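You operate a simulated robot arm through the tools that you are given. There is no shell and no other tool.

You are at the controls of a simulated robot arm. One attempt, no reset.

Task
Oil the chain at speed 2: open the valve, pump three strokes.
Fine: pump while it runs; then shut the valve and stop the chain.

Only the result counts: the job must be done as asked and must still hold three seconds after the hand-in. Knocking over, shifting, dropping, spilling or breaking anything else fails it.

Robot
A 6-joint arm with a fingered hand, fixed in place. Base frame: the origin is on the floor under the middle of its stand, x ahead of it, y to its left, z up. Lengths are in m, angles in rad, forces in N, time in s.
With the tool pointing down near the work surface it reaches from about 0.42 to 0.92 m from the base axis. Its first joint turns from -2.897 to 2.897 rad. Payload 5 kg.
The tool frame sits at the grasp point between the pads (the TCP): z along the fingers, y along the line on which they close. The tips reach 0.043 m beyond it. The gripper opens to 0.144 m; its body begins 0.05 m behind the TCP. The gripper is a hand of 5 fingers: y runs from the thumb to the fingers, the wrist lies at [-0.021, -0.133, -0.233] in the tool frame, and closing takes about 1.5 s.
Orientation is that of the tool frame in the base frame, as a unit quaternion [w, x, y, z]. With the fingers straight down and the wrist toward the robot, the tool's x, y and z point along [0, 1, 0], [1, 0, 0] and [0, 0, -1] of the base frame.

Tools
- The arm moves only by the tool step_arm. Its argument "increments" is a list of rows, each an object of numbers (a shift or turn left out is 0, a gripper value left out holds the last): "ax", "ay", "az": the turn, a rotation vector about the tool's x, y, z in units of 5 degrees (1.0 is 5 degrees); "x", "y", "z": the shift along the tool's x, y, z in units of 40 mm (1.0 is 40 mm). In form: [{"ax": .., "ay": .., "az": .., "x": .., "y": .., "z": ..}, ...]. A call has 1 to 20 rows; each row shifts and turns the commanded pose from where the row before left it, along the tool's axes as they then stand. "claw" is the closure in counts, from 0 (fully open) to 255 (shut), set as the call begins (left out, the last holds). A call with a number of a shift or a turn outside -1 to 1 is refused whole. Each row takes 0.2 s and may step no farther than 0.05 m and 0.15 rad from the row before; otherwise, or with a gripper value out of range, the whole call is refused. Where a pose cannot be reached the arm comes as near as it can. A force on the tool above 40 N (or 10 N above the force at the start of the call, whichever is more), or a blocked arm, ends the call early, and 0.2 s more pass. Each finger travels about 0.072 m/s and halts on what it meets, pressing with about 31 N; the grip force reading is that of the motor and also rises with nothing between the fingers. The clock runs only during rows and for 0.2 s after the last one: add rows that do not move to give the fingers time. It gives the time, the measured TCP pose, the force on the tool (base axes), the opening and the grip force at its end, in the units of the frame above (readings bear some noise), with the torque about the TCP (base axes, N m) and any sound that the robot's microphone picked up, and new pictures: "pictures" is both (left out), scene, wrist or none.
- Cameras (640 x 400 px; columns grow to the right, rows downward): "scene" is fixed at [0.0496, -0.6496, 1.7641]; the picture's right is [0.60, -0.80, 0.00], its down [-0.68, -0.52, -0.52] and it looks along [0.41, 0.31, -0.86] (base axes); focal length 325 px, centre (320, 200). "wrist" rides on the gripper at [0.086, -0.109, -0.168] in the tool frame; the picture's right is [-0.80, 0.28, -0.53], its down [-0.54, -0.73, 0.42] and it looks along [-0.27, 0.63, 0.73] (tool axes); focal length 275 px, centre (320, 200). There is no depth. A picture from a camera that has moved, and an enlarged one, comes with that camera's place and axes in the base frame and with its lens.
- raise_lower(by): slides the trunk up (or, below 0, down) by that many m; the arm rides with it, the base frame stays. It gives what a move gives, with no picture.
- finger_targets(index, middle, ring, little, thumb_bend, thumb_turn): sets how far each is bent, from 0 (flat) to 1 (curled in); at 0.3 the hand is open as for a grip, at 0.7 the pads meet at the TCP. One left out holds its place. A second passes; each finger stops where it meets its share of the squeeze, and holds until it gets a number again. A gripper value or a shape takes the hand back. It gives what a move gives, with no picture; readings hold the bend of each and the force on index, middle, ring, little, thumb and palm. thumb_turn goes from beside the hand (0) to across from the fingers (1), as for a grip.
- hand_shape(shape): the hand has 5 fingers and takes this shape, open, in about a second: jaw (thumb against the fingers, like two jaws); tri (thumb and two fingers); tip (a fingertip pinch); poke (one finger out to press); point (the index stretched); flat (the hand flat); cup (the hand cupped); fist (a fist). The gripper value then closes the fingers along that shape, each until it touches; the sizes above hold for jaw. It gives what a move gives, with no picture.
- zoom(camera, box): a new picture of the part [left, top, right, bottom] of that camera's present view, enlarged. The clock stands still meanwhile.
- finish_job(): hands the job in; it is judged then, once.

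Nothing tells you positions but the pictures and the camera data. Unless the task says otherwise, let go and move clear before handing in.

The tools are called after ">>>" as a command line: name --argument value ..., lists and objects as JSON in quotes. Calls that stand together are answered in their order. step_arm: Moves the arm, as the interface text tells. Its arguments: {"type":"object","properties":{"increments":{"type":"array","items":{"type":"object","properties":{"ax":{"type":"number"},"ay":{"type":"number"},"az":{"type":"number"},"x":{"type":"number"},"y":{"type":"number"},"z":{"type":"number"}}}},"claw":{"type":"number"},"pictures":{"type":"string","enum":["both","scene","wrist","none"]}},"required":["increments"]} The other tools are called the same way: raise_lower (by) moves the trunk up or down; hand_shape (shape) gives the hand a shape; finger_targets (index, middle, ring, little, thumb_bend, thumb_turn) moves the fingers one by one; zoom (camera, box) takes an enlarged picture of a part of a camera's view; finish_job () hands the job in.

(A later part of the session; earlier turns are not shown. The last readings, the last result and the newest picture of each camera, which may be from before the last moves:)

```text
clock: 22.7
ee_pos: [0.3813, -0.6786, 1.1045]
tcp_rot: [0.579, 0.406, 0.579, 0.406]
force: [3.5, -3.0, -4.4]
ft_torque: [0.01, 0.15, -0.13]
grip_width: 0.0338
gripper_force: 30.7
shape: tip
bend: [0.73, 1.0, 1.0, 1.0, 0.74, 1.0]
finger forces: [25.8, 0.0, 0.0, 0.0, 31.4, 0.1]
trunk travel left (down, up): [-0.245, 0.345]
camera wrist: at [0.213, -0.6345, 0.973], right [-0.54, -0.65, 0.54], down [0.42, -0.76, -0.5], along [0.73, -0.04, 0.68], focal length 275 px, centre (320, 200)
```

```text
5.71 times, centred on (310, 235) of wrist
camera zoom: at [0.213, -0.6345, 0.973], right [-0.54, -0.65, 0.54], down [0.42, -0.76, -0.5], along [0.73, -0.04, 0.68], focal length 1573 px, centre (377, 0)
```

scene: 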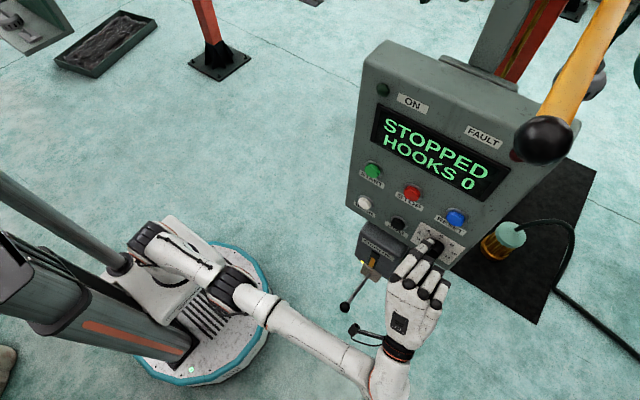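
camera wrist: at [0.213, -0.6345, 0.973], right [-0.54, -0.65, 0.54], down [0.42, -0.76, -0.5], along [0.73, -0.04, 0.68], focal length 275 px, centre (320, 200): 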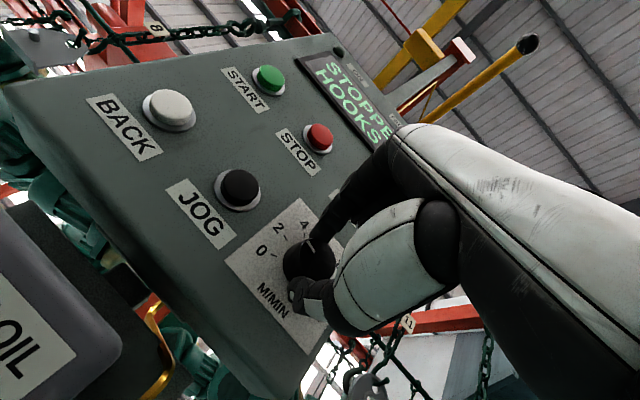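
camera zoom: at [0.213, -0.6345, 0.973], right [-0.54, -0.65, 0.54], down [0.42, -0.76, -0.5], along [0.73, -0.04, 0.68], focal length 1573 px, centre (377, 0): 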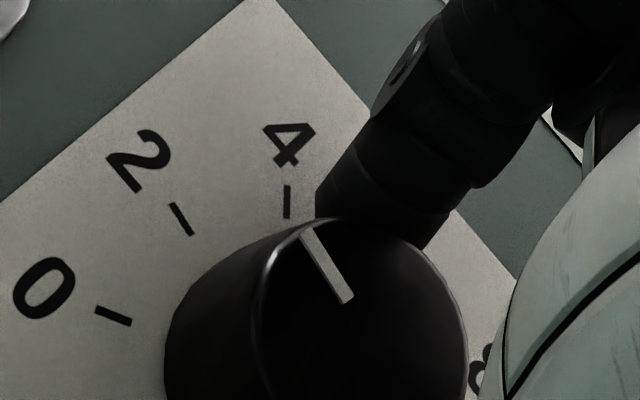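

The mark now reads about 79°, which matches the 2 tick (80°). I'll release the knob, back off, and check it.

>>> step_arm --increments '[{}, {}, {}, {"z": -0.5}, {"z": -1}, {"z": -1}, {}]' --claw 100

>>> zoom --camera "wrist" --box '[200, 180, 330, 290]'

>>> zoom --camera "scene" --box '[400, 215, 480, 265]'

```text
clock: 24.3
ee_pos: [0.2778, -0.6784, 1.1074]
tcp_rot: [0.58, 0.406, 0.578, 0.405]
force: [-0.5, -0.1, -0.1]
ft_torque: [0.0, 0.01, -0.02]
grip_width: 0.0871
gripper_force: 0.1
shape: tip
bend: [0.29, 0.98, 0.99, 0.99, 0.65, 1.0]
finger forces: [0.0, 0.0, 0.0, 0.0, 0.1, 0.0]
trunk travel left (down, up): [-0.245, 0.345]
camera wrist: at [0.1109, -0.6335, 0.9743], right [-0.54, -0.65, 0.54], down [0.42, -0.76, -0.5], along [0.73, -0.04, 0.68], focal length 275 px, centre (320, 200)
```

scene: 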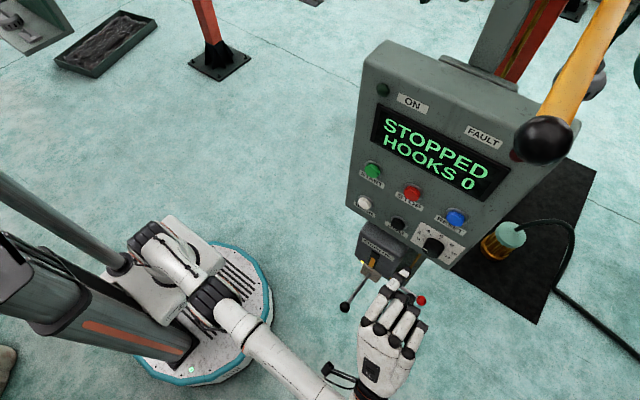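
wrist: 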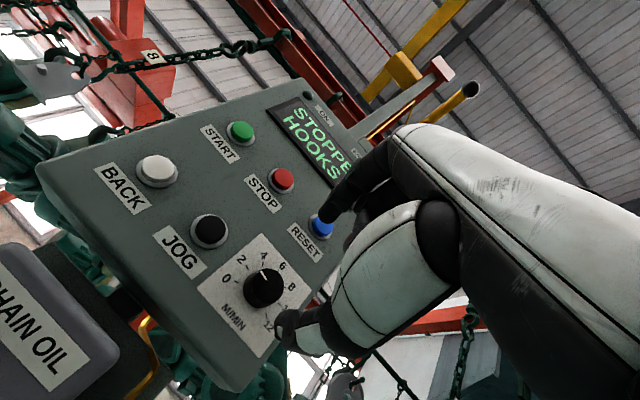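

```text
3.64 times, centred on (265, 235) of wrist
camera zoom: at [0.1109, -0.6335, 0.9743], right [-0.54, -0.65, 0.54], down [0.42, -0.76, -0.5], along [0.73, -0.04, 0.68], focal length 1001 px, centre (520, 73)
```

zoom: 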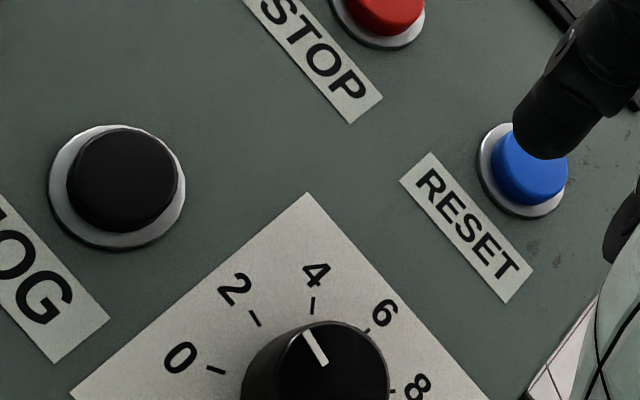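

```text
8.00 times, centred on (440, 240) of scene
camera zoom: at [0.0496, -0.6496, 1.7641], right [0.6, -0.8, 0.0], down [-0.68, -0.52, -0.52], along [0.41, 0.31, -0.86], focal length 2601 px, centre (-640, -120)
```

zoom: 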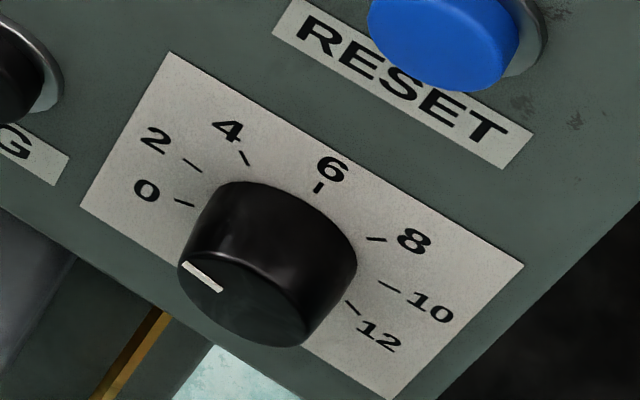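

The mark in the scene view is parallel to the "2" tick, so the dial is at 2. Next I'll level the hand and take the poke shape to press START.

>>> step_arm --increments '[{"az": 1}, {"az": 1}, {"az": 1}, {"az": 1}, {"z": -0.5}]' --pictures "none"

>>> hand_shape --shape "poke"

>>> step_arm --increments '[{}]'

```text
clock: 25.5
ee_pos: [0.2603, -0.6768, 1.1072]
tcp_rot: [0.5, 0.501, 0.499, 0.5]
force: [0.4, -0.1, 0.0]
ft_torque: [0.0, -0.01, -0.01]
grip_width: 0.0875
gripper_force: 0.1
shape: tip
bend: [0.29, 0.98, 0.99, 0.99, 0.65, 1.0]
finger forces: [0.0, 0.0, 0.1, 0.0, 0.0, 0.0]
trunk travel left (down, up): [-0.245, 0.345]
```

```text
clock: 26.4
ee_pos: [0.2606, -0.6783, 1.1068]
tcp_rot: [0.5, 0.501, 0.499, 0.499]
force: [-0.1, 0.2, -0.5]
ft_torque: [0.04, 0.01, -0.01]
grip_width: 0.0
gripper_force: 0.0
shape: poke
bend: [0.7, 0.7, 0.99, 0.99, 1.0, 1.0]
finger forces: [0.0, 0.0, 0.0, 0.0, 0.0, 0.0]
trunk travel left (down, up): [-0.245, 0.345]
```

```text
clock: 26.8
ee_pos: [0.2606, -0.6768, 1.1069]
tcp_rot: [0.501, 0.501, 0.499, 0.499]
force: [0.7, -0.6, -0.1]
ft_torque: [-0.01, 0.0, -0.03]
grip_width: 0.0001
gripper_force: 0.1
shape: poke
bend: [0.7, 0.7, 0.99, 0.99, 1.0, 1.0]
finger forces: [0.0, 0.0, 0.0, 0.1, 0.0, 0.0]
trunk travel left (down, up): [-0.245, 0.345]
camera wrist: at [0.0928, -0.5906, 0.9975], right [-0.54, -0.8, 0.28], down [0.42, -0.54, -0.73], along [0.73, -0.27, 0.63], focal length 275 px, centre (320, 200)
```

scene: 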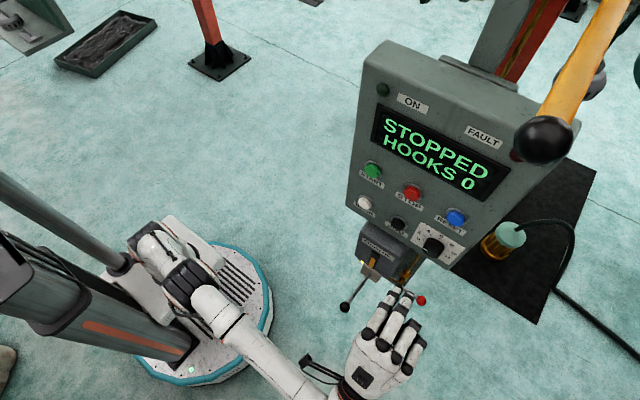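
wrist: 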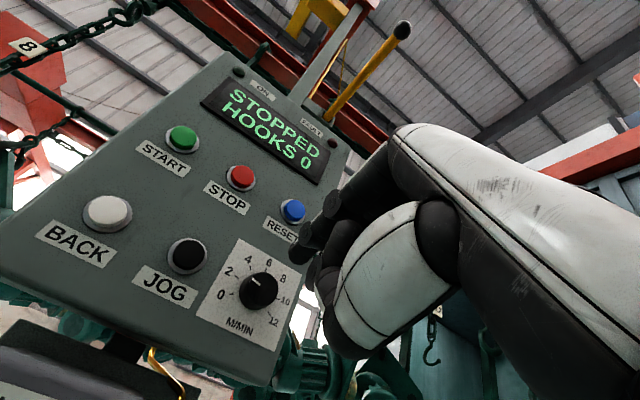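

>>> finger_targets --middle 1.0

>>> step_arm --increments '[{}]' --pictures "none"

>>> zoom --camera "wrist" --box '[230, 150, 390, 350]'

>>> zoom --camera "scene" --box '[320, 270, 448, 350]'

```text
clock: 27.8
ee_pos: [0.2599, -0.6773, 1.1059]
tcp_rot: [0.501, 0.5, 0.499, 0.499]
force: [0.5, 0.6, 0.0]
ft_torque: [0.03, 0.0, -0.01]
grip_width: 0.0486
gripper_force: 0.0
shape: fingers
bend: [0.7, 1.0, 0.99, 0.99, 1.0, 1.0]
finger forces: [0.0, 0.1, 0.1, 0.1, 0.0, 0.0]
trunk travel left (down, up): [-0.245, 0.345]
```

```text
clock: 28.2
ee_pos: [0.2617, -0.6773, 1.1057]
tcp_rot: [0.5, 0.5, 0.5, 0.5]
force: [0.0, -0.9, 0.6]
ft_torque: [0.01, -0.02, -0.01]
grip_width: 0.0488
gripper_force: 0.1
shape: fingers
bend: [0.7, 1.0, 0.99, 0.99, 1.0, 1.0]
finger forces: [0.0, 0.0, 0.0, 0.0, 0.0, 0.0]
trunk travel left (down, up): [-0.245, 0.345]
```

```text
2.00 times, centred on (310, 250) of wrist
camera zoom: at [0.0929, -0.5906, 0.9975], right [-0.54, -0.8, 0.28], down [0.42, -0.54, -0.73], along [0.73, -0.27, 0.63], focal length 551 px, centre (340, 100)
```

zoom: 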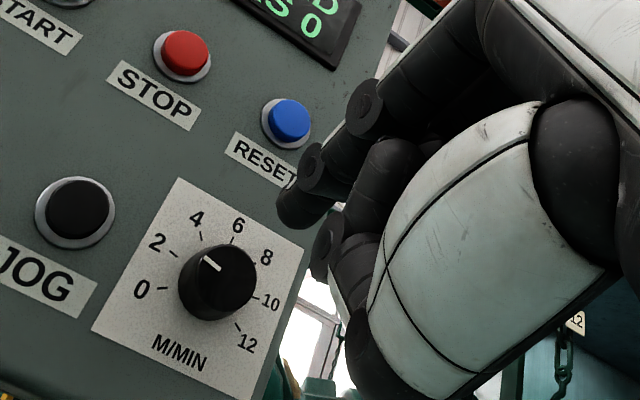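

```text
5.00 times, centred on (384, 310) of scene
camera zoom: at [0.0496, -0.6496, 1.7641], right [0.6, -0.8, 0.0], down [-0.68, -0.52, -0.52], along [0.41, 0.31, -0.86], focal length 1626 px, centre (0, -350)
```

zoom: 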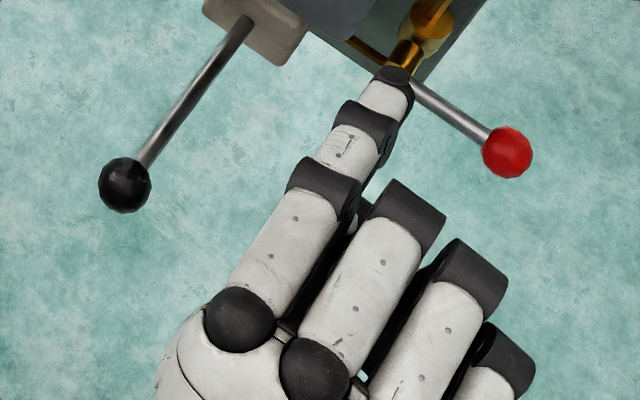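

The index tip sits about 4 cm ahead of the TCP and 1.3 cm to its left. I'll move in front of START and check the alignment.

>>> step_arm --increments '[{"x": 0.82, "y": 0.62}, {"x": 0.82, "y": 0.62}, {"x": 0.82, "y": 0.62}, {"x": 0.82, "y": 0.62}, {"x": 0.82, "y": 0.62}, {"z": 1}, {"z": 0.8}, {}]'

>>> zoom --camera "wrist" --box '[230, 130, 390, 290]'

>>> zoom --camera "scene" --box '[320, 140, 448, 220]'

```text
clock: 30.0
ee_pos: [0.3327, -0.5142, 1.2304]
tcp_rot: [0.501, 0.501, 0.499, 0.499]
force: [0.3, 0.0, 0.3]
ft_torque: [-0.01, -0.02, 0.0]
grip_width: 0.0489
gripper_force: 0.1
shape: fingers
bend: [0.7, 1.0, 0.99, 0.99, 1.0, 1.0]
finger forces: [0.1, 0.1, 0.0, 0.0, 0.1, 0.1]
trunk travel left (down, up): [-0.245, 0.345]
camera wrist: at [0.1653, -0.4268, 1.1218], right [-0.54, -0.8, 0.28], down [0.42, -0.54, -0.73], along [0.73, -0.27, 0.63], focal length 275 px, centre (320, 200)
```

scene: 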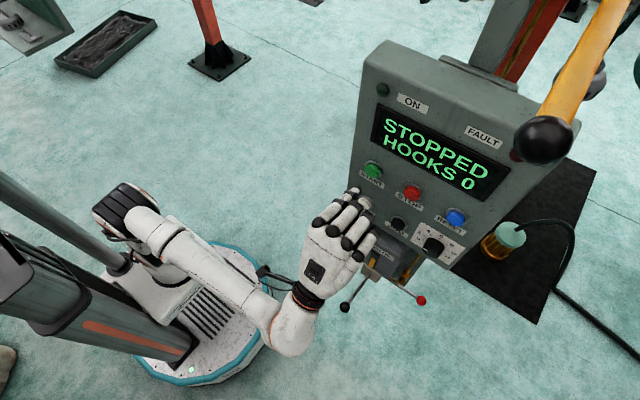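
wrist: 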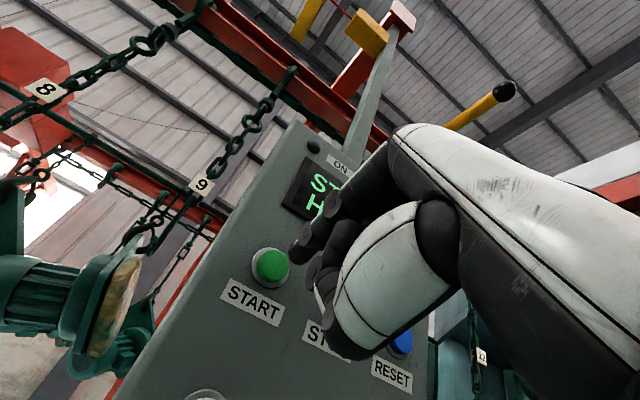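

```text
2.50 times, centred on (310, 210) of wrist
camera zoom: at [0.1653, -0.4268, 1.1218], right [-0.54, -0.8, 0.28], down [0.42, -0.54, -0.73], along [0.73, -0.27, 0.63], focal length 688 px, centre (345, 175)
```

zoom: 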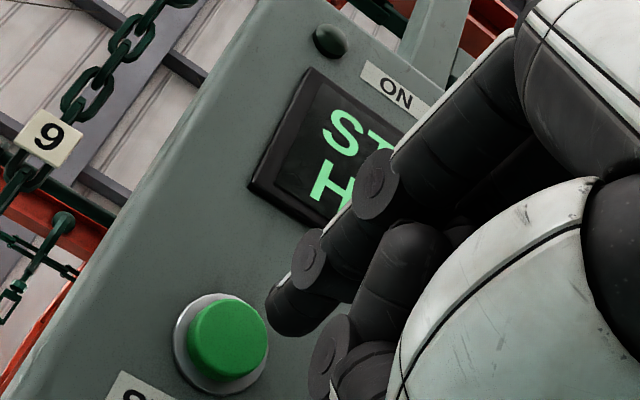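

```text
5.00 times, centred on (384, 180) of scene
camera zoom: at [0.0496, -0.6496, 1.7641], right [0.6, -0.8, 0.0], down [-0.68, -0.52, -0.52], along [0.41, 0.31, -0.86], focal length 1626 px, centre (0, 300)
```

zoom: 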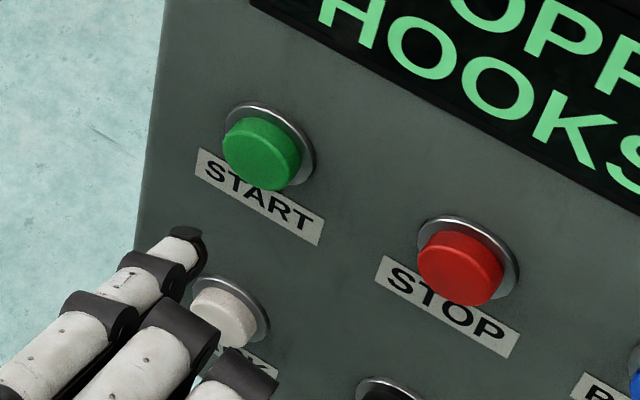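

The alignment on START is within a few millimetres. I'll advance and press gently.

>>> step_arm --increments '[{"z": 0.9}, {"z": 0.15}, {"z": 0.1}]'

```text
clock: 30.8
ee_pos: [0.3772, -0.5141, 1.2297]
tcp_rot: [0.501, 0.5, 0.499, 0.5]
force: [-4.5, 1.0, -0.1]
ft_torque: [0.01, -0.03, 0.06]
grip_width: 0.0487
gripper_force: 1.8
shape: fingers
bend: [0.7, 1.0, 0.99, 0.99, 1.0, 1.0]
finger forces: [4.3, 0.1, 0.1, 0.0, 0.0, 0.1]
trunk travel left (down, up): [-0.245, 0.345]
heard: click
camera wrist: at [0.2102, -0.4272, 1.1207], right [-0.54, -0.8, 0.28], down [0.42, -0.54, -0.72], along [0.73, -0.27, 0.63], focal length 275 px, centre (320, 200)
```

scene: 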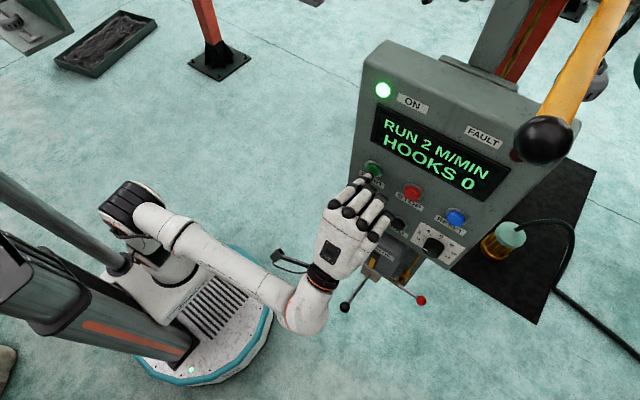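
wrist: 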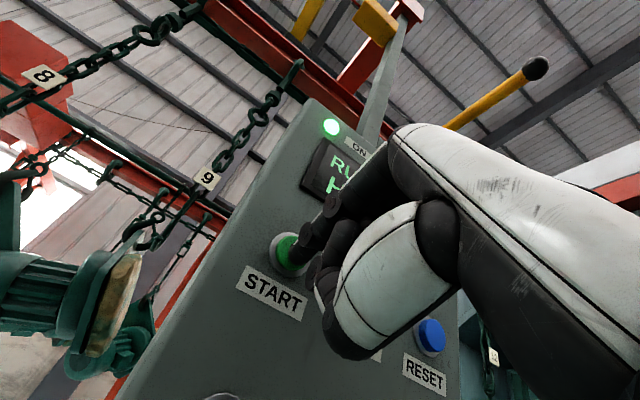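

The display reads "RUN 2 M/MIN" and the ON lamp is lit, so the chain is running at speed 2. Next is the valve: I'll retract, move to the right, and lower the trunk.

>>> step_arm --increments '[{"z": -1}, {"z": -1}, {"z": -0.5}, {"x": -1}, {"x": -1}, {"x": -1}, {"x": -1}, {"x": -1}, {"x": -0.6}]' --pictures "none"

>>> raise_lower --by -0.22

>>> step_arm --increments '[{}]'

```text
clock: 32.8
ee_pos: [0.2761, -0.708, 1.2206]
tcp_rot: [0.499, 0.504, 0.496, 0.501]
force: [-0.1, -2.8, -4.3]
ft_torque: [0.01, -0.44, 0.28]
grip_width: 0.0488
gripper_force: 0.1
shape: fingers
bend: [0.7, 1.0, 0.99, 0.99, 1.0, 1.0]
finger forces: [0.0, 0.0, 0.0, 0.0, 0.0, 0.0]
out of reach, approached as far as the arm can: row 8, 9
trunk travel left (down, up): [-0.245, 0.345]
```

```text
clock: 35.2
ee_pos: [0.2769, -0.7034, 1.0055]
tcp_rot: [0.501, 0.501, 0.499, 0.499]
force: [0.0, -0.6, 0.0]
ft_torque: [-0.03, 0.01, -0.01]
grip_width: 0.0487
gripper_force: 0.0
shape: fingers
bend: [0.7, 1.0, 0.99, 0.99, 1.0, 1.0]
finger forces: [0.1, 0.1, 0.1, 0.0, 0.1, 0.0]
trunk travel left (down, up): [-0.025, 0.565]
```

```text
clock: 35.6
ee_pos: [0.2758, -0.7034, 1.0049]
tcp_rot: [0.5, 0.5, 0.5, 0.5]
force: [0.8, 0.2, -0.3]
ft_torque: [0.04, -0.03, 0.03]
grip_width: 0.0488
gripper_force: 0.2
shape: fingers
bend: [0.7, 1.0, 0.99, 0.99, 1.0, 1.0]
finger forces: [0.0, 0.0, 0.0, 0.1, 0.0, 0.0]
trunk travel left (down, up): [-0.025, 0.565]
camera wrist: at [0.1083, -0.6168, 0.896], right [-0.54, -0.8, 0.28], down [0.42, -0.54, -0.73], along [0.73, -0.27, 0.63], focal length 275 px, centre (320, 200)
```

scene: 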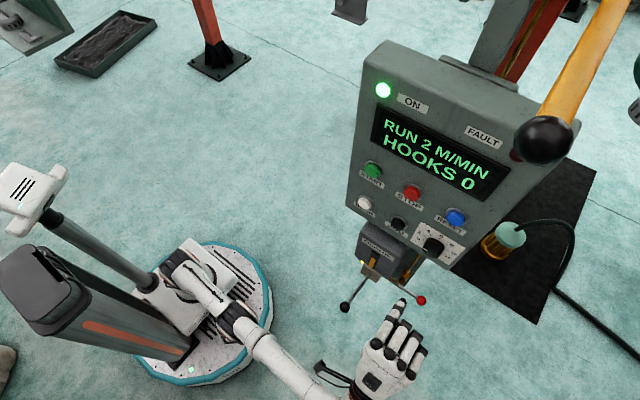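
wrist: 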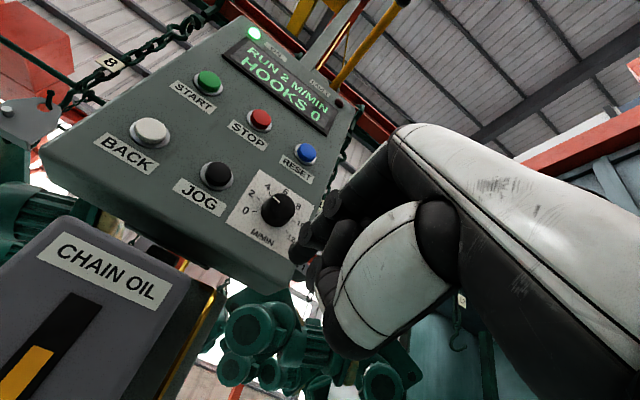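

>>> step_arm --increments '[{"y": -0.9}, {"y": -0.9}, {"y": -0.9}, {"y": -0.9}, {"y": -0.75, "x": -0.45}, {"x": -0.45}, {}]'

>>> zoom --camera "scene" --box '[320, 250, 480, 350]'

```text
clock: 37.2
ee_pos: [0.2785, -0.7383, 0.8337]
tcp_rot: [0.501, 0.501, 0.498, 0.5]
force: [0.4, 0.2, -0.1]
ft_torque: [-0.01, -0.05, 0.0]
grip_width: 0.0484
gripper_force: 0.1
shape: fingers
bend: [0.7, 1.0, 0.99, 0.99, 1.0, 1.0]
finger forces: [0.0, 0.1, 0.0, 0.0, 0.0, 0.0]
trunk travel left (down, up): [-0.025, 0.565]
camera wrist: at [0.111, -0.6515, 0.7243], right [-0.54, -0.8, 0.28], down [0.42, -0.54, -0.73], along [0.73, -0.27, 0.63], focal length 275 px, centre (320, 200)
```

scene: 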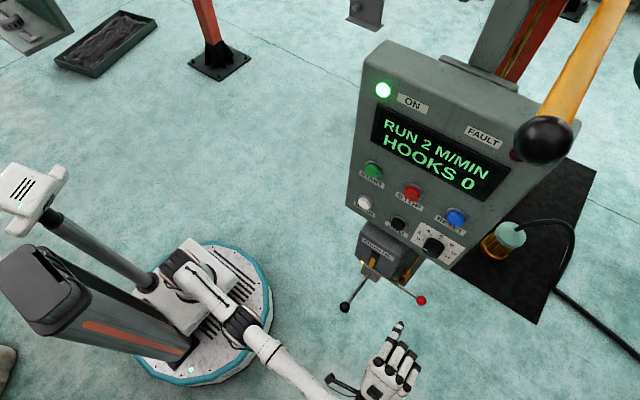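
wrist: 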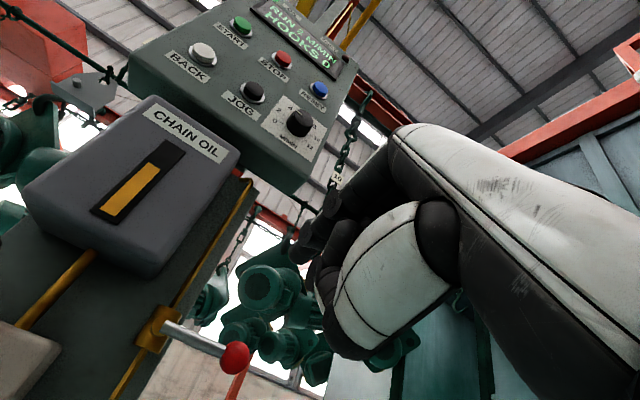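

```text
4.00 times, centred on (400, 300) of scene
camera zoom: at [0.0496, -0.6496, 1.7641], right [0.6, -0.8, 0.0], down [-0.68, -0.52, -0.52], along [0.41, 0.31, -0.86], focal length 1301 px, centre (0, -200)
```

zoom: 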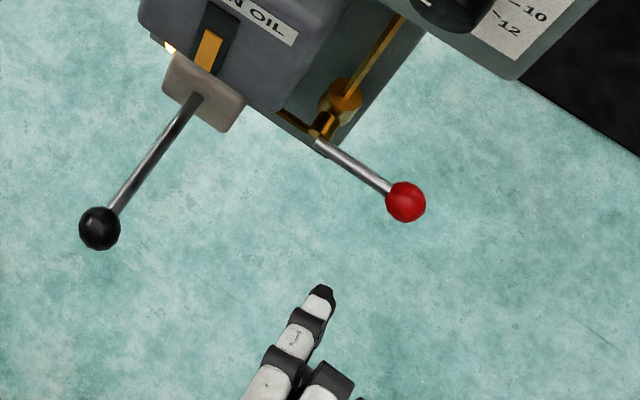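

The valve pivot is at about (0.434, −0.669, 0.761) and the ball at (0.434, −0.745, 0.760), with the pipe running vertically through it. I'll bring the index over the rod, above it, and check.

>>> step_arm --increments '[{"x": 0.25, "z": 0.8}, {"z": 0.8}, {"z": 0.8}, {"z": 0.8}, {}]'

>>> zoom --camera "wrist" --box '[130, 200, 390, 400]'

>>> zoom --camera "scene" --box '[352, 250, 480, 330]'

```text
clock: 38.4
ee_pos: [0.4033, -0.7324, 0.8305]
tcp_rot: [0.501, 0.501, 0.499, 0.499]
force: [-0.3, -0.1, -0.3]
ft_torque: [0.02, -0.01, -0.01]
grip_width: 0.0488
gripper_force: 0.1
shape: fingers
bend: [0.7, 1.0, 0.99, 0.99, 1.0, 1.0]
finger forces: [0.0, 0.0, 0.0, 0.1, 0.0, 0.0]
trunk travel left (down, up): [-0.025, 0.565]
camera wrist: at [0.2361, -0.6462, 0.7219], right [-0.54, -0.79, 0.28], down [0.42, -0.54, -0.73], along [0.73, -0.27, 0.63], focal length 275 px, centre (320, 200)
```

scene: 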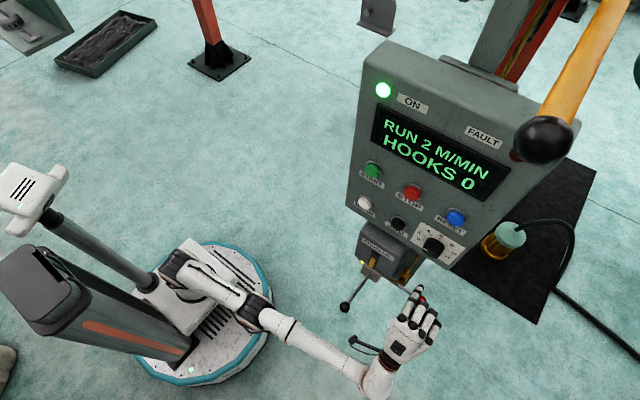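
wrist: 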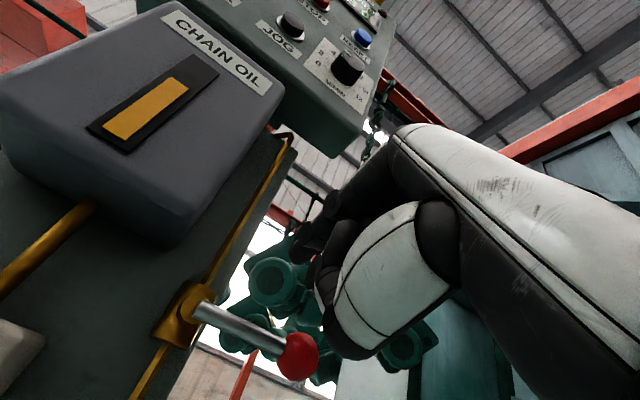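

```text
2.00 times, centred on (260, 300) of wrist
camera zoom: at [0.2361, -0.6462, 0.7219], right [-0.54, -0.79, 0.28], down [0.42, -0.54, -0.73], along [0.73, -0.27, 0.63], focal length 551 px, centre (440, 0)
```

zoom: 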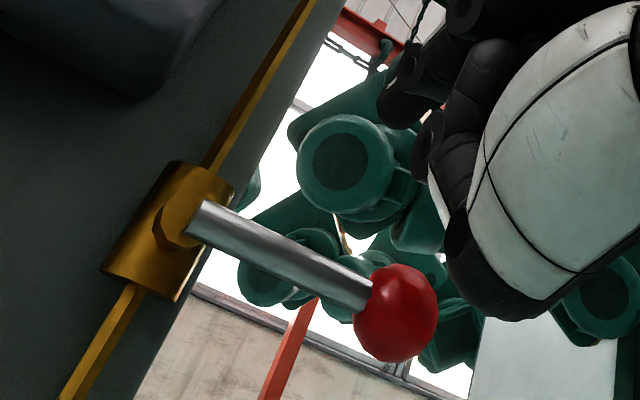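

```text
5.00 times, centred on (416, 290) of scene
camera zoom: at [0.0496, -0.6496, 1.7641], right [0.6, -0.8, 0.0], down [-0.68, -0.52, -0.52], along [0.41, 0.31, -0.86], focal length 1626 px, centre (-160, -250)
```

zoom: 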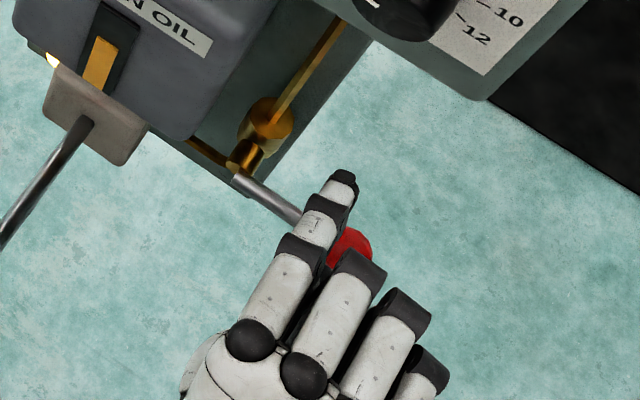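

The index is above the rod, roughly 5 cm out from the pivot. I'll lower it gently to find contact and see which way the handle turns.

>>> step_arm --increments '[{"y": -0.9}, {"y": -0.25}, {"y": -0.1}, {"y": -0.1}]'

>>> zoom --camera "wrist" --box '[130, 200, 390, 400]'

```text
clock: 39.4
ee_pos: [0.4036, -0.7291, 0.7766]
tcp_rot: [0.5, 0.5, 0.499, 0.5]
force: [-0.9, -1.5, 0.0]
ft_torque: [0.0, 0.05, -0.03]
grip_width: 0.0486
gripper_force: 0.3
shape: fingers
bend: [0.7, 1.0, 0.99, 0.99, 1.0, 1.0]
finger forces: [0.0, 0.0, 0.0, 0.0, 0.0, 0.1]
trunk travel left (down, up): [-0.025, 0.565]
camera wrist: at [0.2364, -0.6429, 0.6678], right [-0.54, -0.8, 0.28], down [0.42, -0.54, -0.73], along [0.73, -0.27, 0.63], focal length 275 px, centre (320, 200)
```

scene: 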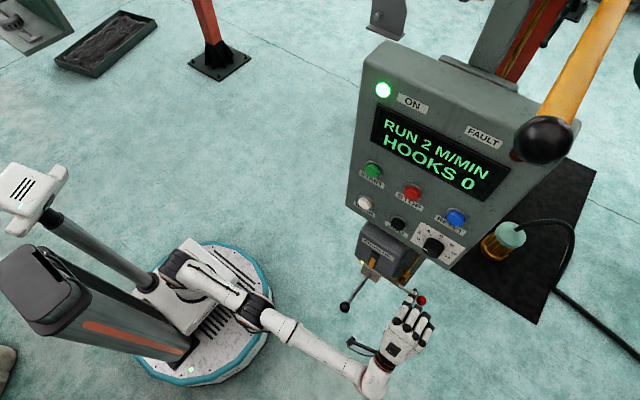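
wrist: 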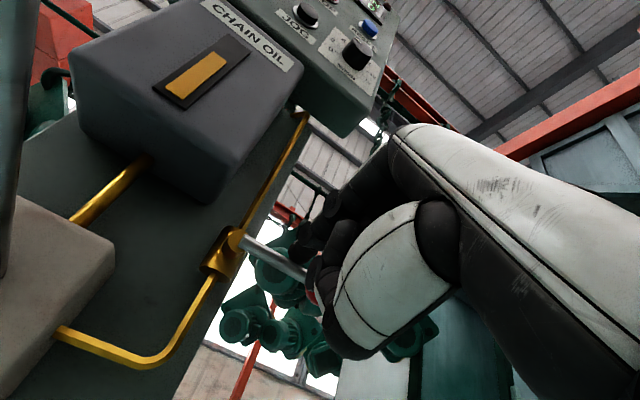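

```text
2.00 times, centred on (260, 300) of wrist
camera zoom: at [0.2364, -0.6429, 0.6678], right [-0.54, -0.8, 0.28], down [0.42, -0.54, -0.73], along [0.73, -0.27, 0.63], focal length 551 px, centre (440, 0)
```

zoom: 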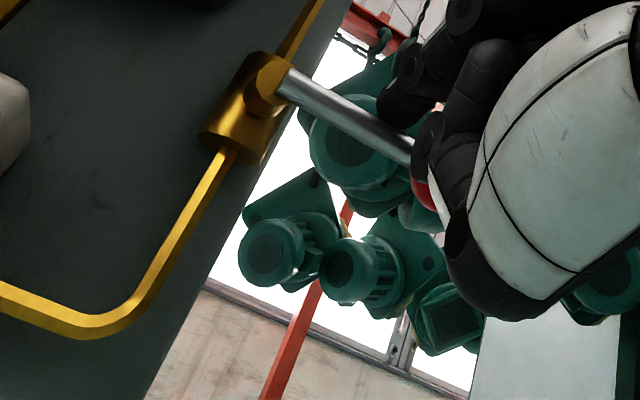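

>>> step_arm --increments '[{"y": -0.1}, {"y": -0.1}, {"y": -0.1}]' --pictures "wrist"

>>> zoom --camera "wrist" --box '[130, 180, 390, 380]'

```text
clock: 40.2
ee_pos: [0.4039, -0.7291, 0.7684]
tcp_rot: [0.501, 0.499, 0.5, 0.5]
force: [-1.8, -1.9, 6.7]
ft_torque: [0.11, -0.2, -0.04]
grip_width: 0.0514
gripper_force: 3.1
shape: fingers
bend: [0.7, 1.0, 0.99, 0.99, 1.0, 1.0]
finger forces: [6.0, 0.1, 0.1, 0.0, 0.0, 0.0]
trunk travel left (down, up): [-0.025, 0.565]
camera wrist: at [0.2358, -0.6434, 0.6578], right [-0.54, -0.79, 0.28], down [0.42, -0.55, -0.72], along [0.73, -0.27, 0.63], focal length 275 px, centre (320, 200)
```

wrist: 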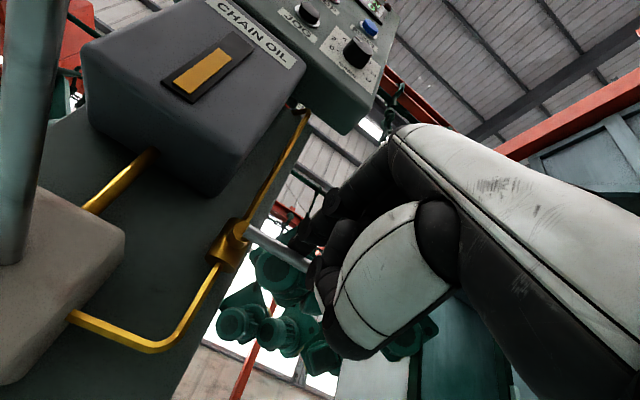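

```text
2.00 times, centred on (260, 280) of wrist
camera zoom: at [0.2358, -0.6434, 0.6578], right [-0.54, -0.79, 0.28], down [0.42, -0.55, -0.72], along [0.73, -0.27, 0.63], focal length 551 px, centre (440, 40)
```

zoom: 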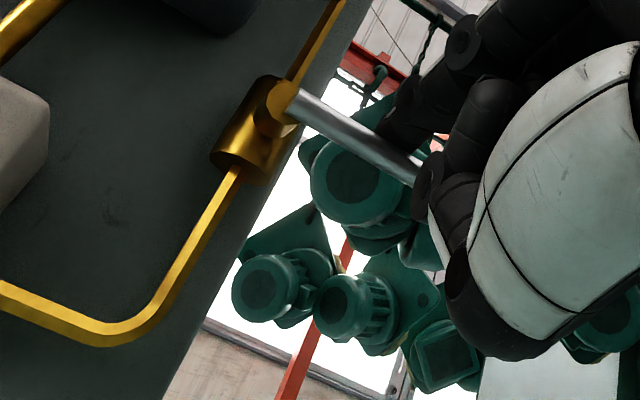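

>>> step_arm --increments '[{"y": -0.15}, {"y": -0.1}]' --pictures "wrist"

>>> zoom --camera "wrist" --box '[130, 180, 390, 380]'

```text
clock: 40.8
ee_pos: [0.4029, -0.7299, 0.7577]
tcp_rot: [0.503, 0.499, 0.499, 0.5]
force: [-3.7, -10.5, 18.6]
ft_torque: [0.41, -0.61, -0.29]
grip_width: 0.0553
gripper_force: 9.0
shape: fingers
bend: [0.7, 1.0, 0.99, 0.99, 1.0, 1.0]
finger forces: [17.3, 0.0, 0.0, 0.1, 0.1, 0.0]
trunk travel left (down, up): [-0.025, 0.565]
camera wrist: at [0.2353, -0.6428, 0.648], right [-0.54, -0.79, 0.28], down [0.42, -0.55, -0.72], along [0.73, -0.27, 0.63], focal length 275 px, centre (320, 200)
```

wrist: 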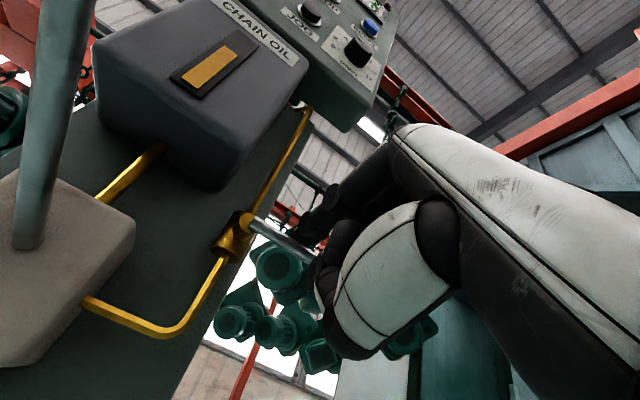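

```text
2.00 times, centred on (260, 280) of wrist
camera zoom: at [0.2353, -0.6428, 0.648], right [-0.54, -0.79, 0.28], down [0.42, -0.55, -0.72], along [0.73, -0.27, 0.63], focal length 551 px, centre (440, 40)
```

zoom: 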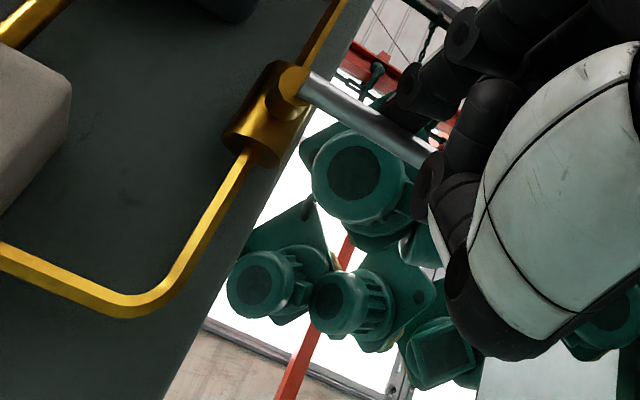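

The rod takes 18 N downward without turning, so it doesn't open that way. I'll back off and go under it to push up instead, using the thumb, which points straight forward, with the other fingers folded.

>>> step_arm --increments '[{"y": 0.5}, {"y": 1}, {"z": -1}, {"z": -1}, {"z": -0.5}]' --pictures "none"

>>> finger_targets --index 1.0 --thumb_bend 0.4 --thumb_turn 1.0

>>> step_arm --increments '[{}]'

>>> zoom --camera "scene" --box '[320, 270, 480, 370]'

>>> zoom --camera "wrist" --box '[130, 180, 390, 380]'

```text
clock: 42.0
ee_pos: [0.3031, -0.7291, 0.8141]
tcp_rot: [0.5, 0.5, 0.5, 0.5]
force: [0.9, 0.2, 0.0]
ft_torque: [0.01, -0.03, -0.01]
grip_width: 0.0483
gripper_force: 0.1
shape: fingers
bend: [0.7, 1.0, 0.99, 0.99, 1.0, 1.0]
finger forces: [0.1, 0.0, 0.0, 0.0, 0.1, 0.0]
trunk travel left (down, up): [-0.025, 0.565]
```

```text
clock: 43.0
ee_pos: [0.3036, -0.7284, 0.8141]
tcp_rot: [0.5, 0.5, 0.5, 0.5]
force: [0.9, -0.2, 0.1]
ft_torque: [0.01, -0.03, -0.01]
grip_width: 0.0912
gripper_force: 0.2
shape: fingers
bend: [1.0, 1.0, 0.99, 0.99, 0.4, 0.99]
finger forces: [0.0, 0.0, 0.0, 0.0, 0.0, 0.0]
trunk travel left (down, up): [-0.025, 0.565]
```

```text
clock: 43.4
ee_pos: [0.303, -0.7282, 0.8133]
tcp_rot: [0.5, 0.501, 0.5, 0.499]
force: [0.8, -0.1, 0.3]
ft_torque: [-0.01, -0.02, 0.03]
grip_width: 0.0913
gripper_force: 0.0
shape: fingers
bend: [1.0, 1.0, 0.99, 0.99, 0.4, 0.99]
finger forces: [0.0, 0.0, 0.0, 0.0, 0.0, 0.1]
trunk travel left (down, up): [-0.025, 0.565]
camera wrist: at [0.1356, -0.6419, 0.7049], right [-0.54, -0.8, 0.28], down [0.42, -0.54, -0.73], along [0.73, -0.27, 0.63], focal length 275 px, centre (320, 200)
```

scene: 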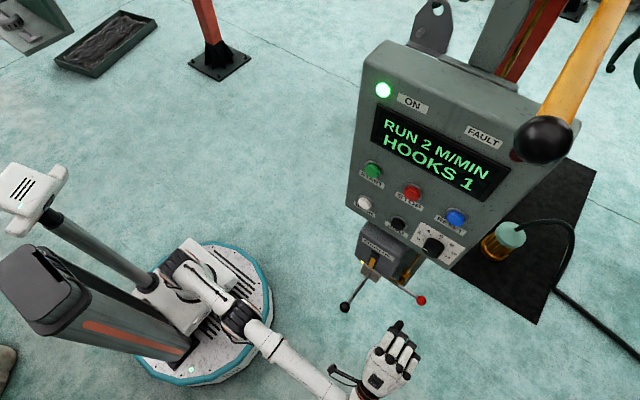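
wrist: 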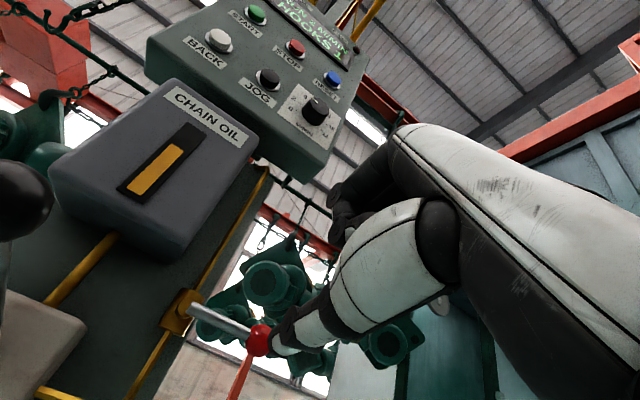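

```text
4.00 times, centred on (400, 320) of scene
camera zoom: at [0.0496, -0.6496, 1.7641], right [0.6, -0.8, 0.0], down [-0.68, -0.52, -0.52], along [0.41, 0.31, -0.86], focal length 1301 px, centre (0, -280)
```

zoom: 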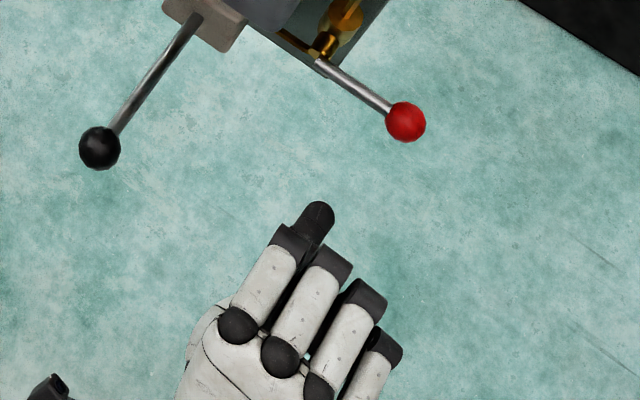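

```text
2.00 times, centred on (260, 280) of wrist
camera zoom: at [0.1356, -0.6419, 0.7049], right [-0.54, -0.8, 0.28], down [0.42, -0.54, -0.73], along [0.73, -0.27, 0.63], focal length 551 px, centre (440, 40)
```

zoom: 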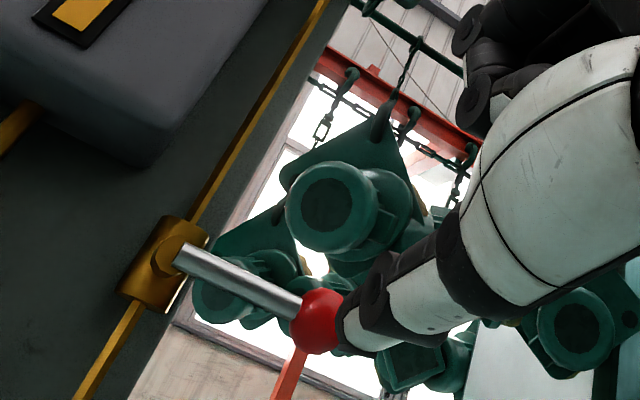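

The display still reads RUN 2 (HOOKS 1), and the thumb now points forward below the fist. I'll go under the valve rod with it.

>>> finger_targets --thumb_bend 0.5

>>> step_arm --increments '[{"y": -0.8, "x": 0.18}, {"y": -0.75}, {"z": 0.9}, {"z": 0.9}, {"z": 0.75}, {}]'

>>> zoom --camera "wrist" --box '[130, 180, 390, 380]'

>>> zoom --camera "scene" --box '[352, 250, 480, 330]'

```text
clock: 44.4
ee_pos: [0.3035, -0.7275, 0.8136]
tcp_rot: [0.5, 0.5, 0.5, 0.5]
force: [-0.1, 0.0, 0.0]
ft_torque: [0.01, 0.01, 0.01]
grip_width: 0.0847
gripper_force: 0.1
shape: fingers
bend: [1.0, 1.0, 0.99, 0.99, 0.5, 1.0]
finger forces: [0.1, 0.1, 0.0, 0.1, 0.0, 0.0]
trunk travel left (down, up): [-0.025, 0.565]
```

```text
clock: 45.8
ee_pos: [0.4046, -0.7223, 0.7523]
tcp_rot: [0.501, 0.501, 0.499, 0.5]
force: [1.5, 1.2, 0.2]
ft_torque: [0.0, 0.01, 0.0]
grip_width: 0.0845
gripper_force: 0.2
shape: fingers
bend: [1.0, 1.0, 0.99, 0.99, 0.5, 1.0]
finger forces: [0.1, 0.1, 0.0, 0.0, 0.1, 0.0]
trunk travel left (down, up): [-0.025, 0.565]
camera wrist: at [0.237, -0.6355, 0.6436], right [-0.54, -0.8, 0.28], down [0.42, -0.54, -0.73], along [0.73, -0.27, 0.63], focal length 275 px, centre (320, 200)
```

scene: 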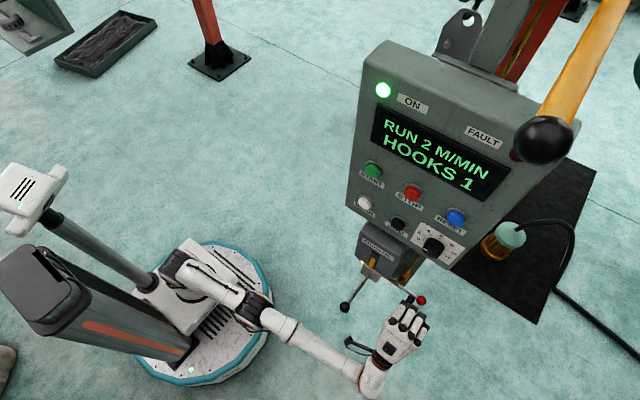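
wrist: 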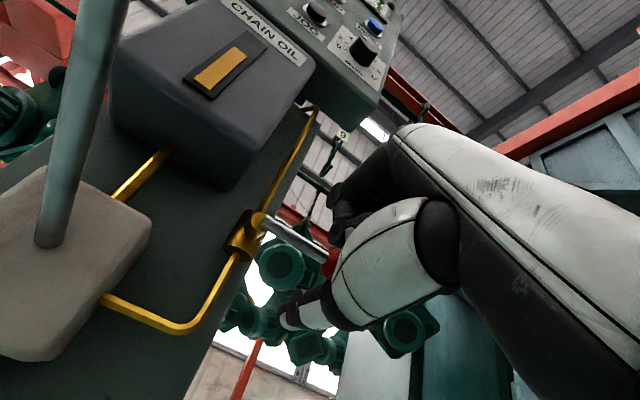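

```text
2.00 times, centred on (260, 280) of wrist
camera zoom: at [0.237, -0.6355, 0.6436], right [-0.54, -0.8, 0.28], down [0.42, -0.54, -0.73], along [0.73, -0.27, 0.63], focal length 551 px, centre (440, 40)
```

zoom: 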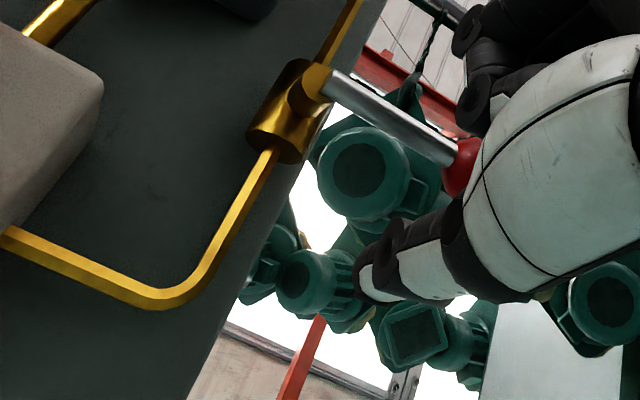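

```text
5.00 times, centred on (416, 290) of scene
camera zoom: at [0.0496, -0.6496, 1.7641], right [0.6, -0.8, 0.0], down [-0.68, -0.52, -0.52], along [0.41, 0.31, -0.86], focal length 1626 px, centre (-160, -250)
```

zoom: 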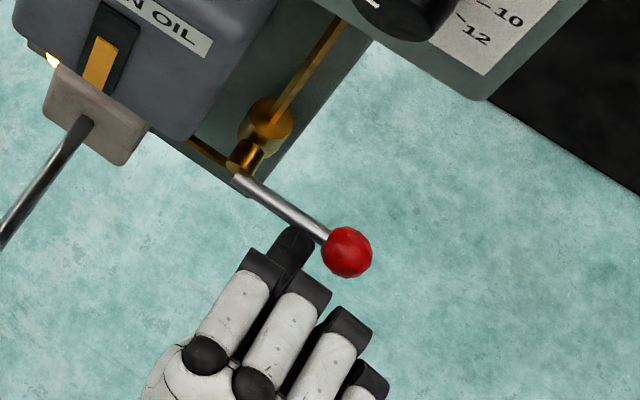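

The thumb is under the rod with clear space. Now I'll push up carefully.

>>> step_arm --increments '[{"y": 0.5}, {"y": 0.4}, {"y": 0.1}, {"y": 0.1}, {"y": 0.1}, {"y": 0.1}]' --pictures "wrist"

>>> zoom --camera "wrist" --box '[130, 180, 390, 380]'

```text
clock: 47.2
ee_pos: [0.4059, -0.7232, 0.806]
tcp_rot: [0.5, 0.501, 0.5, 0.499]
force: [-2.2, 0.0, -0.6]
ft_torque: [0.0, 0.07, 0.01]
grip_width: 0.0851
gripper_force: 1.2
shape: fingers
bend: [1.0, 1.0, 0.99, 0.99, 0.49, 1.0]
finger forces: [0.0, 0.1, 0.0, 0.0, 1.3, 0.0]
trunk travel left (down, up): [-0.025, 0.565]
camera wrist: at [0.2381, -0.6359, 0.6965], right [-0.54, -0.79, 0.28], down [0.42, -0.54, -0.73], along [0.73, -0.27, 0.63], focal length 275 px, centre (320, 200)
```

wrist: 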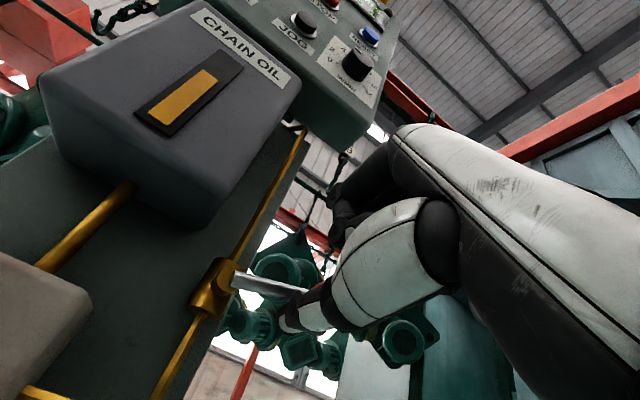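

```text
2.00 times, centred on (260, 280) of wrist
camera zoom: at [0.2381, -0.6359, 0.6965], right [-0.54, -0.79, 0.28], down [0.42, -0.54, -0.73], along [0.73, -0.27, 0.63], focal length 551 px, centre (440, 40)
```

zoom: 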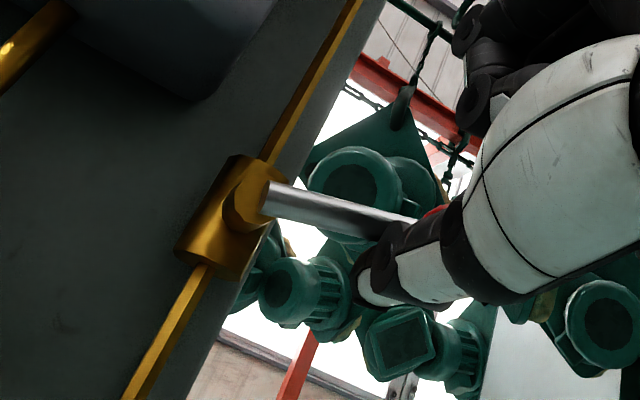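

The handle swings up with little force, so up is the opening direction. I'll follow the arc.

>>> step_arm --increments '[{"x": 0.05, "y": 0.39}, {"x": 0.1, "y": 0.3}, {"x": 0.17, "y": 0.26}, {"x": 0.23, "y": 0.21}]'

>>> zoom --camera "wrist" --box '[130, 180, 390, 380]'

>>> zoom --camera "scene" --box '[352, 250, 480, 330]'

```text
clock: 48.2
ee_pos: [0.4059, -0.6999, 0.8503]
tcp_rot: [0.501, 0.5, 0.499, 0.5]
force: [-0.6, -0.7, -0.7]
ft_torque: [-0.01, -0.06, 0.03]
grip_width: 0.085
gripper_force: 0.4
shape: fingers
bend: [1.0, 1.0, 0.99, 0.99, 0.49, 1.0]
finger forces: [0.0, 0.1, 0.1, 0.0, 0.6, 0.0]
trunk travel left (down, up): [-0.025, 0.565]
camera wrist: at [0.238, -0.6137, 0.7423], right [-0.54, -0.8, 0.28], down [0.42, -0.54, -0.73], along [0.73, -0.27, 0.63], focal length 275 px, centre (320, 200)
```

scene: 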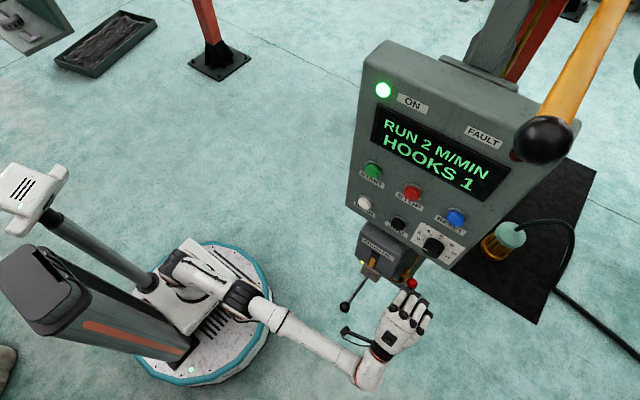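
wrist: 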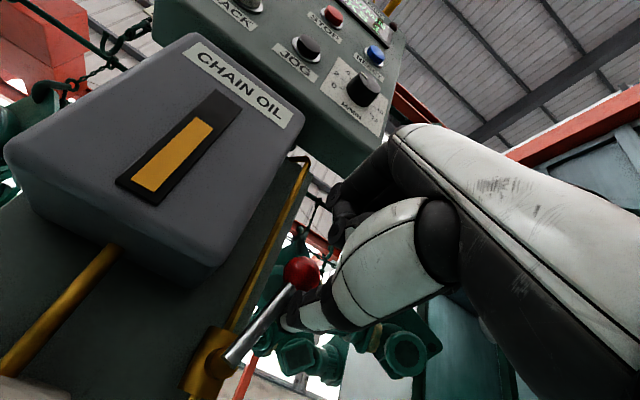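

```text
2.00 times, centred on (260, 280) of wrist
camera zoom: at [0.238, -0.6137, 0.7423], right [-0.54, -0.8, 0.28], down [0.42, -0.54, -0.73], along [0.73, -0.27, 0.63], focal length 551 px, centre (440, 40)
```

zoom: 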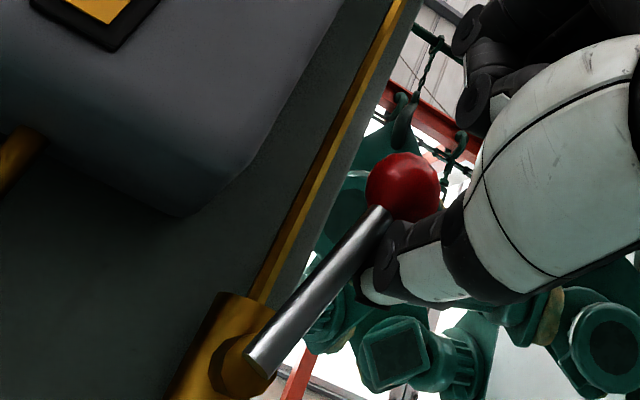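

```text
5.00 times, centred on (416, 290) of scene
camera zoom: at [0.0496, -0.6496, 1.7641], right [0.6, -0.8, 0.0], down [-0.68, -0.52, -0.52], along [0.41, 0.31, -0.86], focal length 1626 px, centre (-160, -250)
```

zoom: 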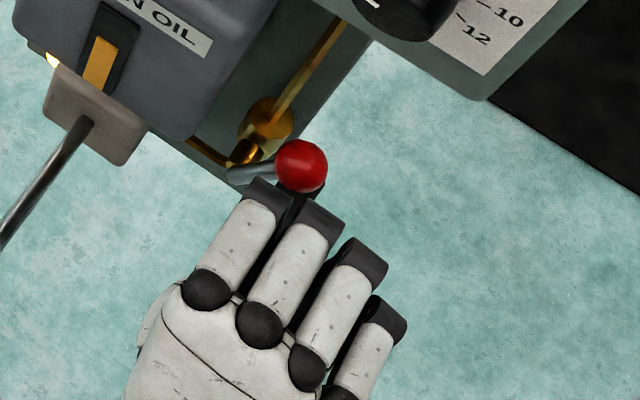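

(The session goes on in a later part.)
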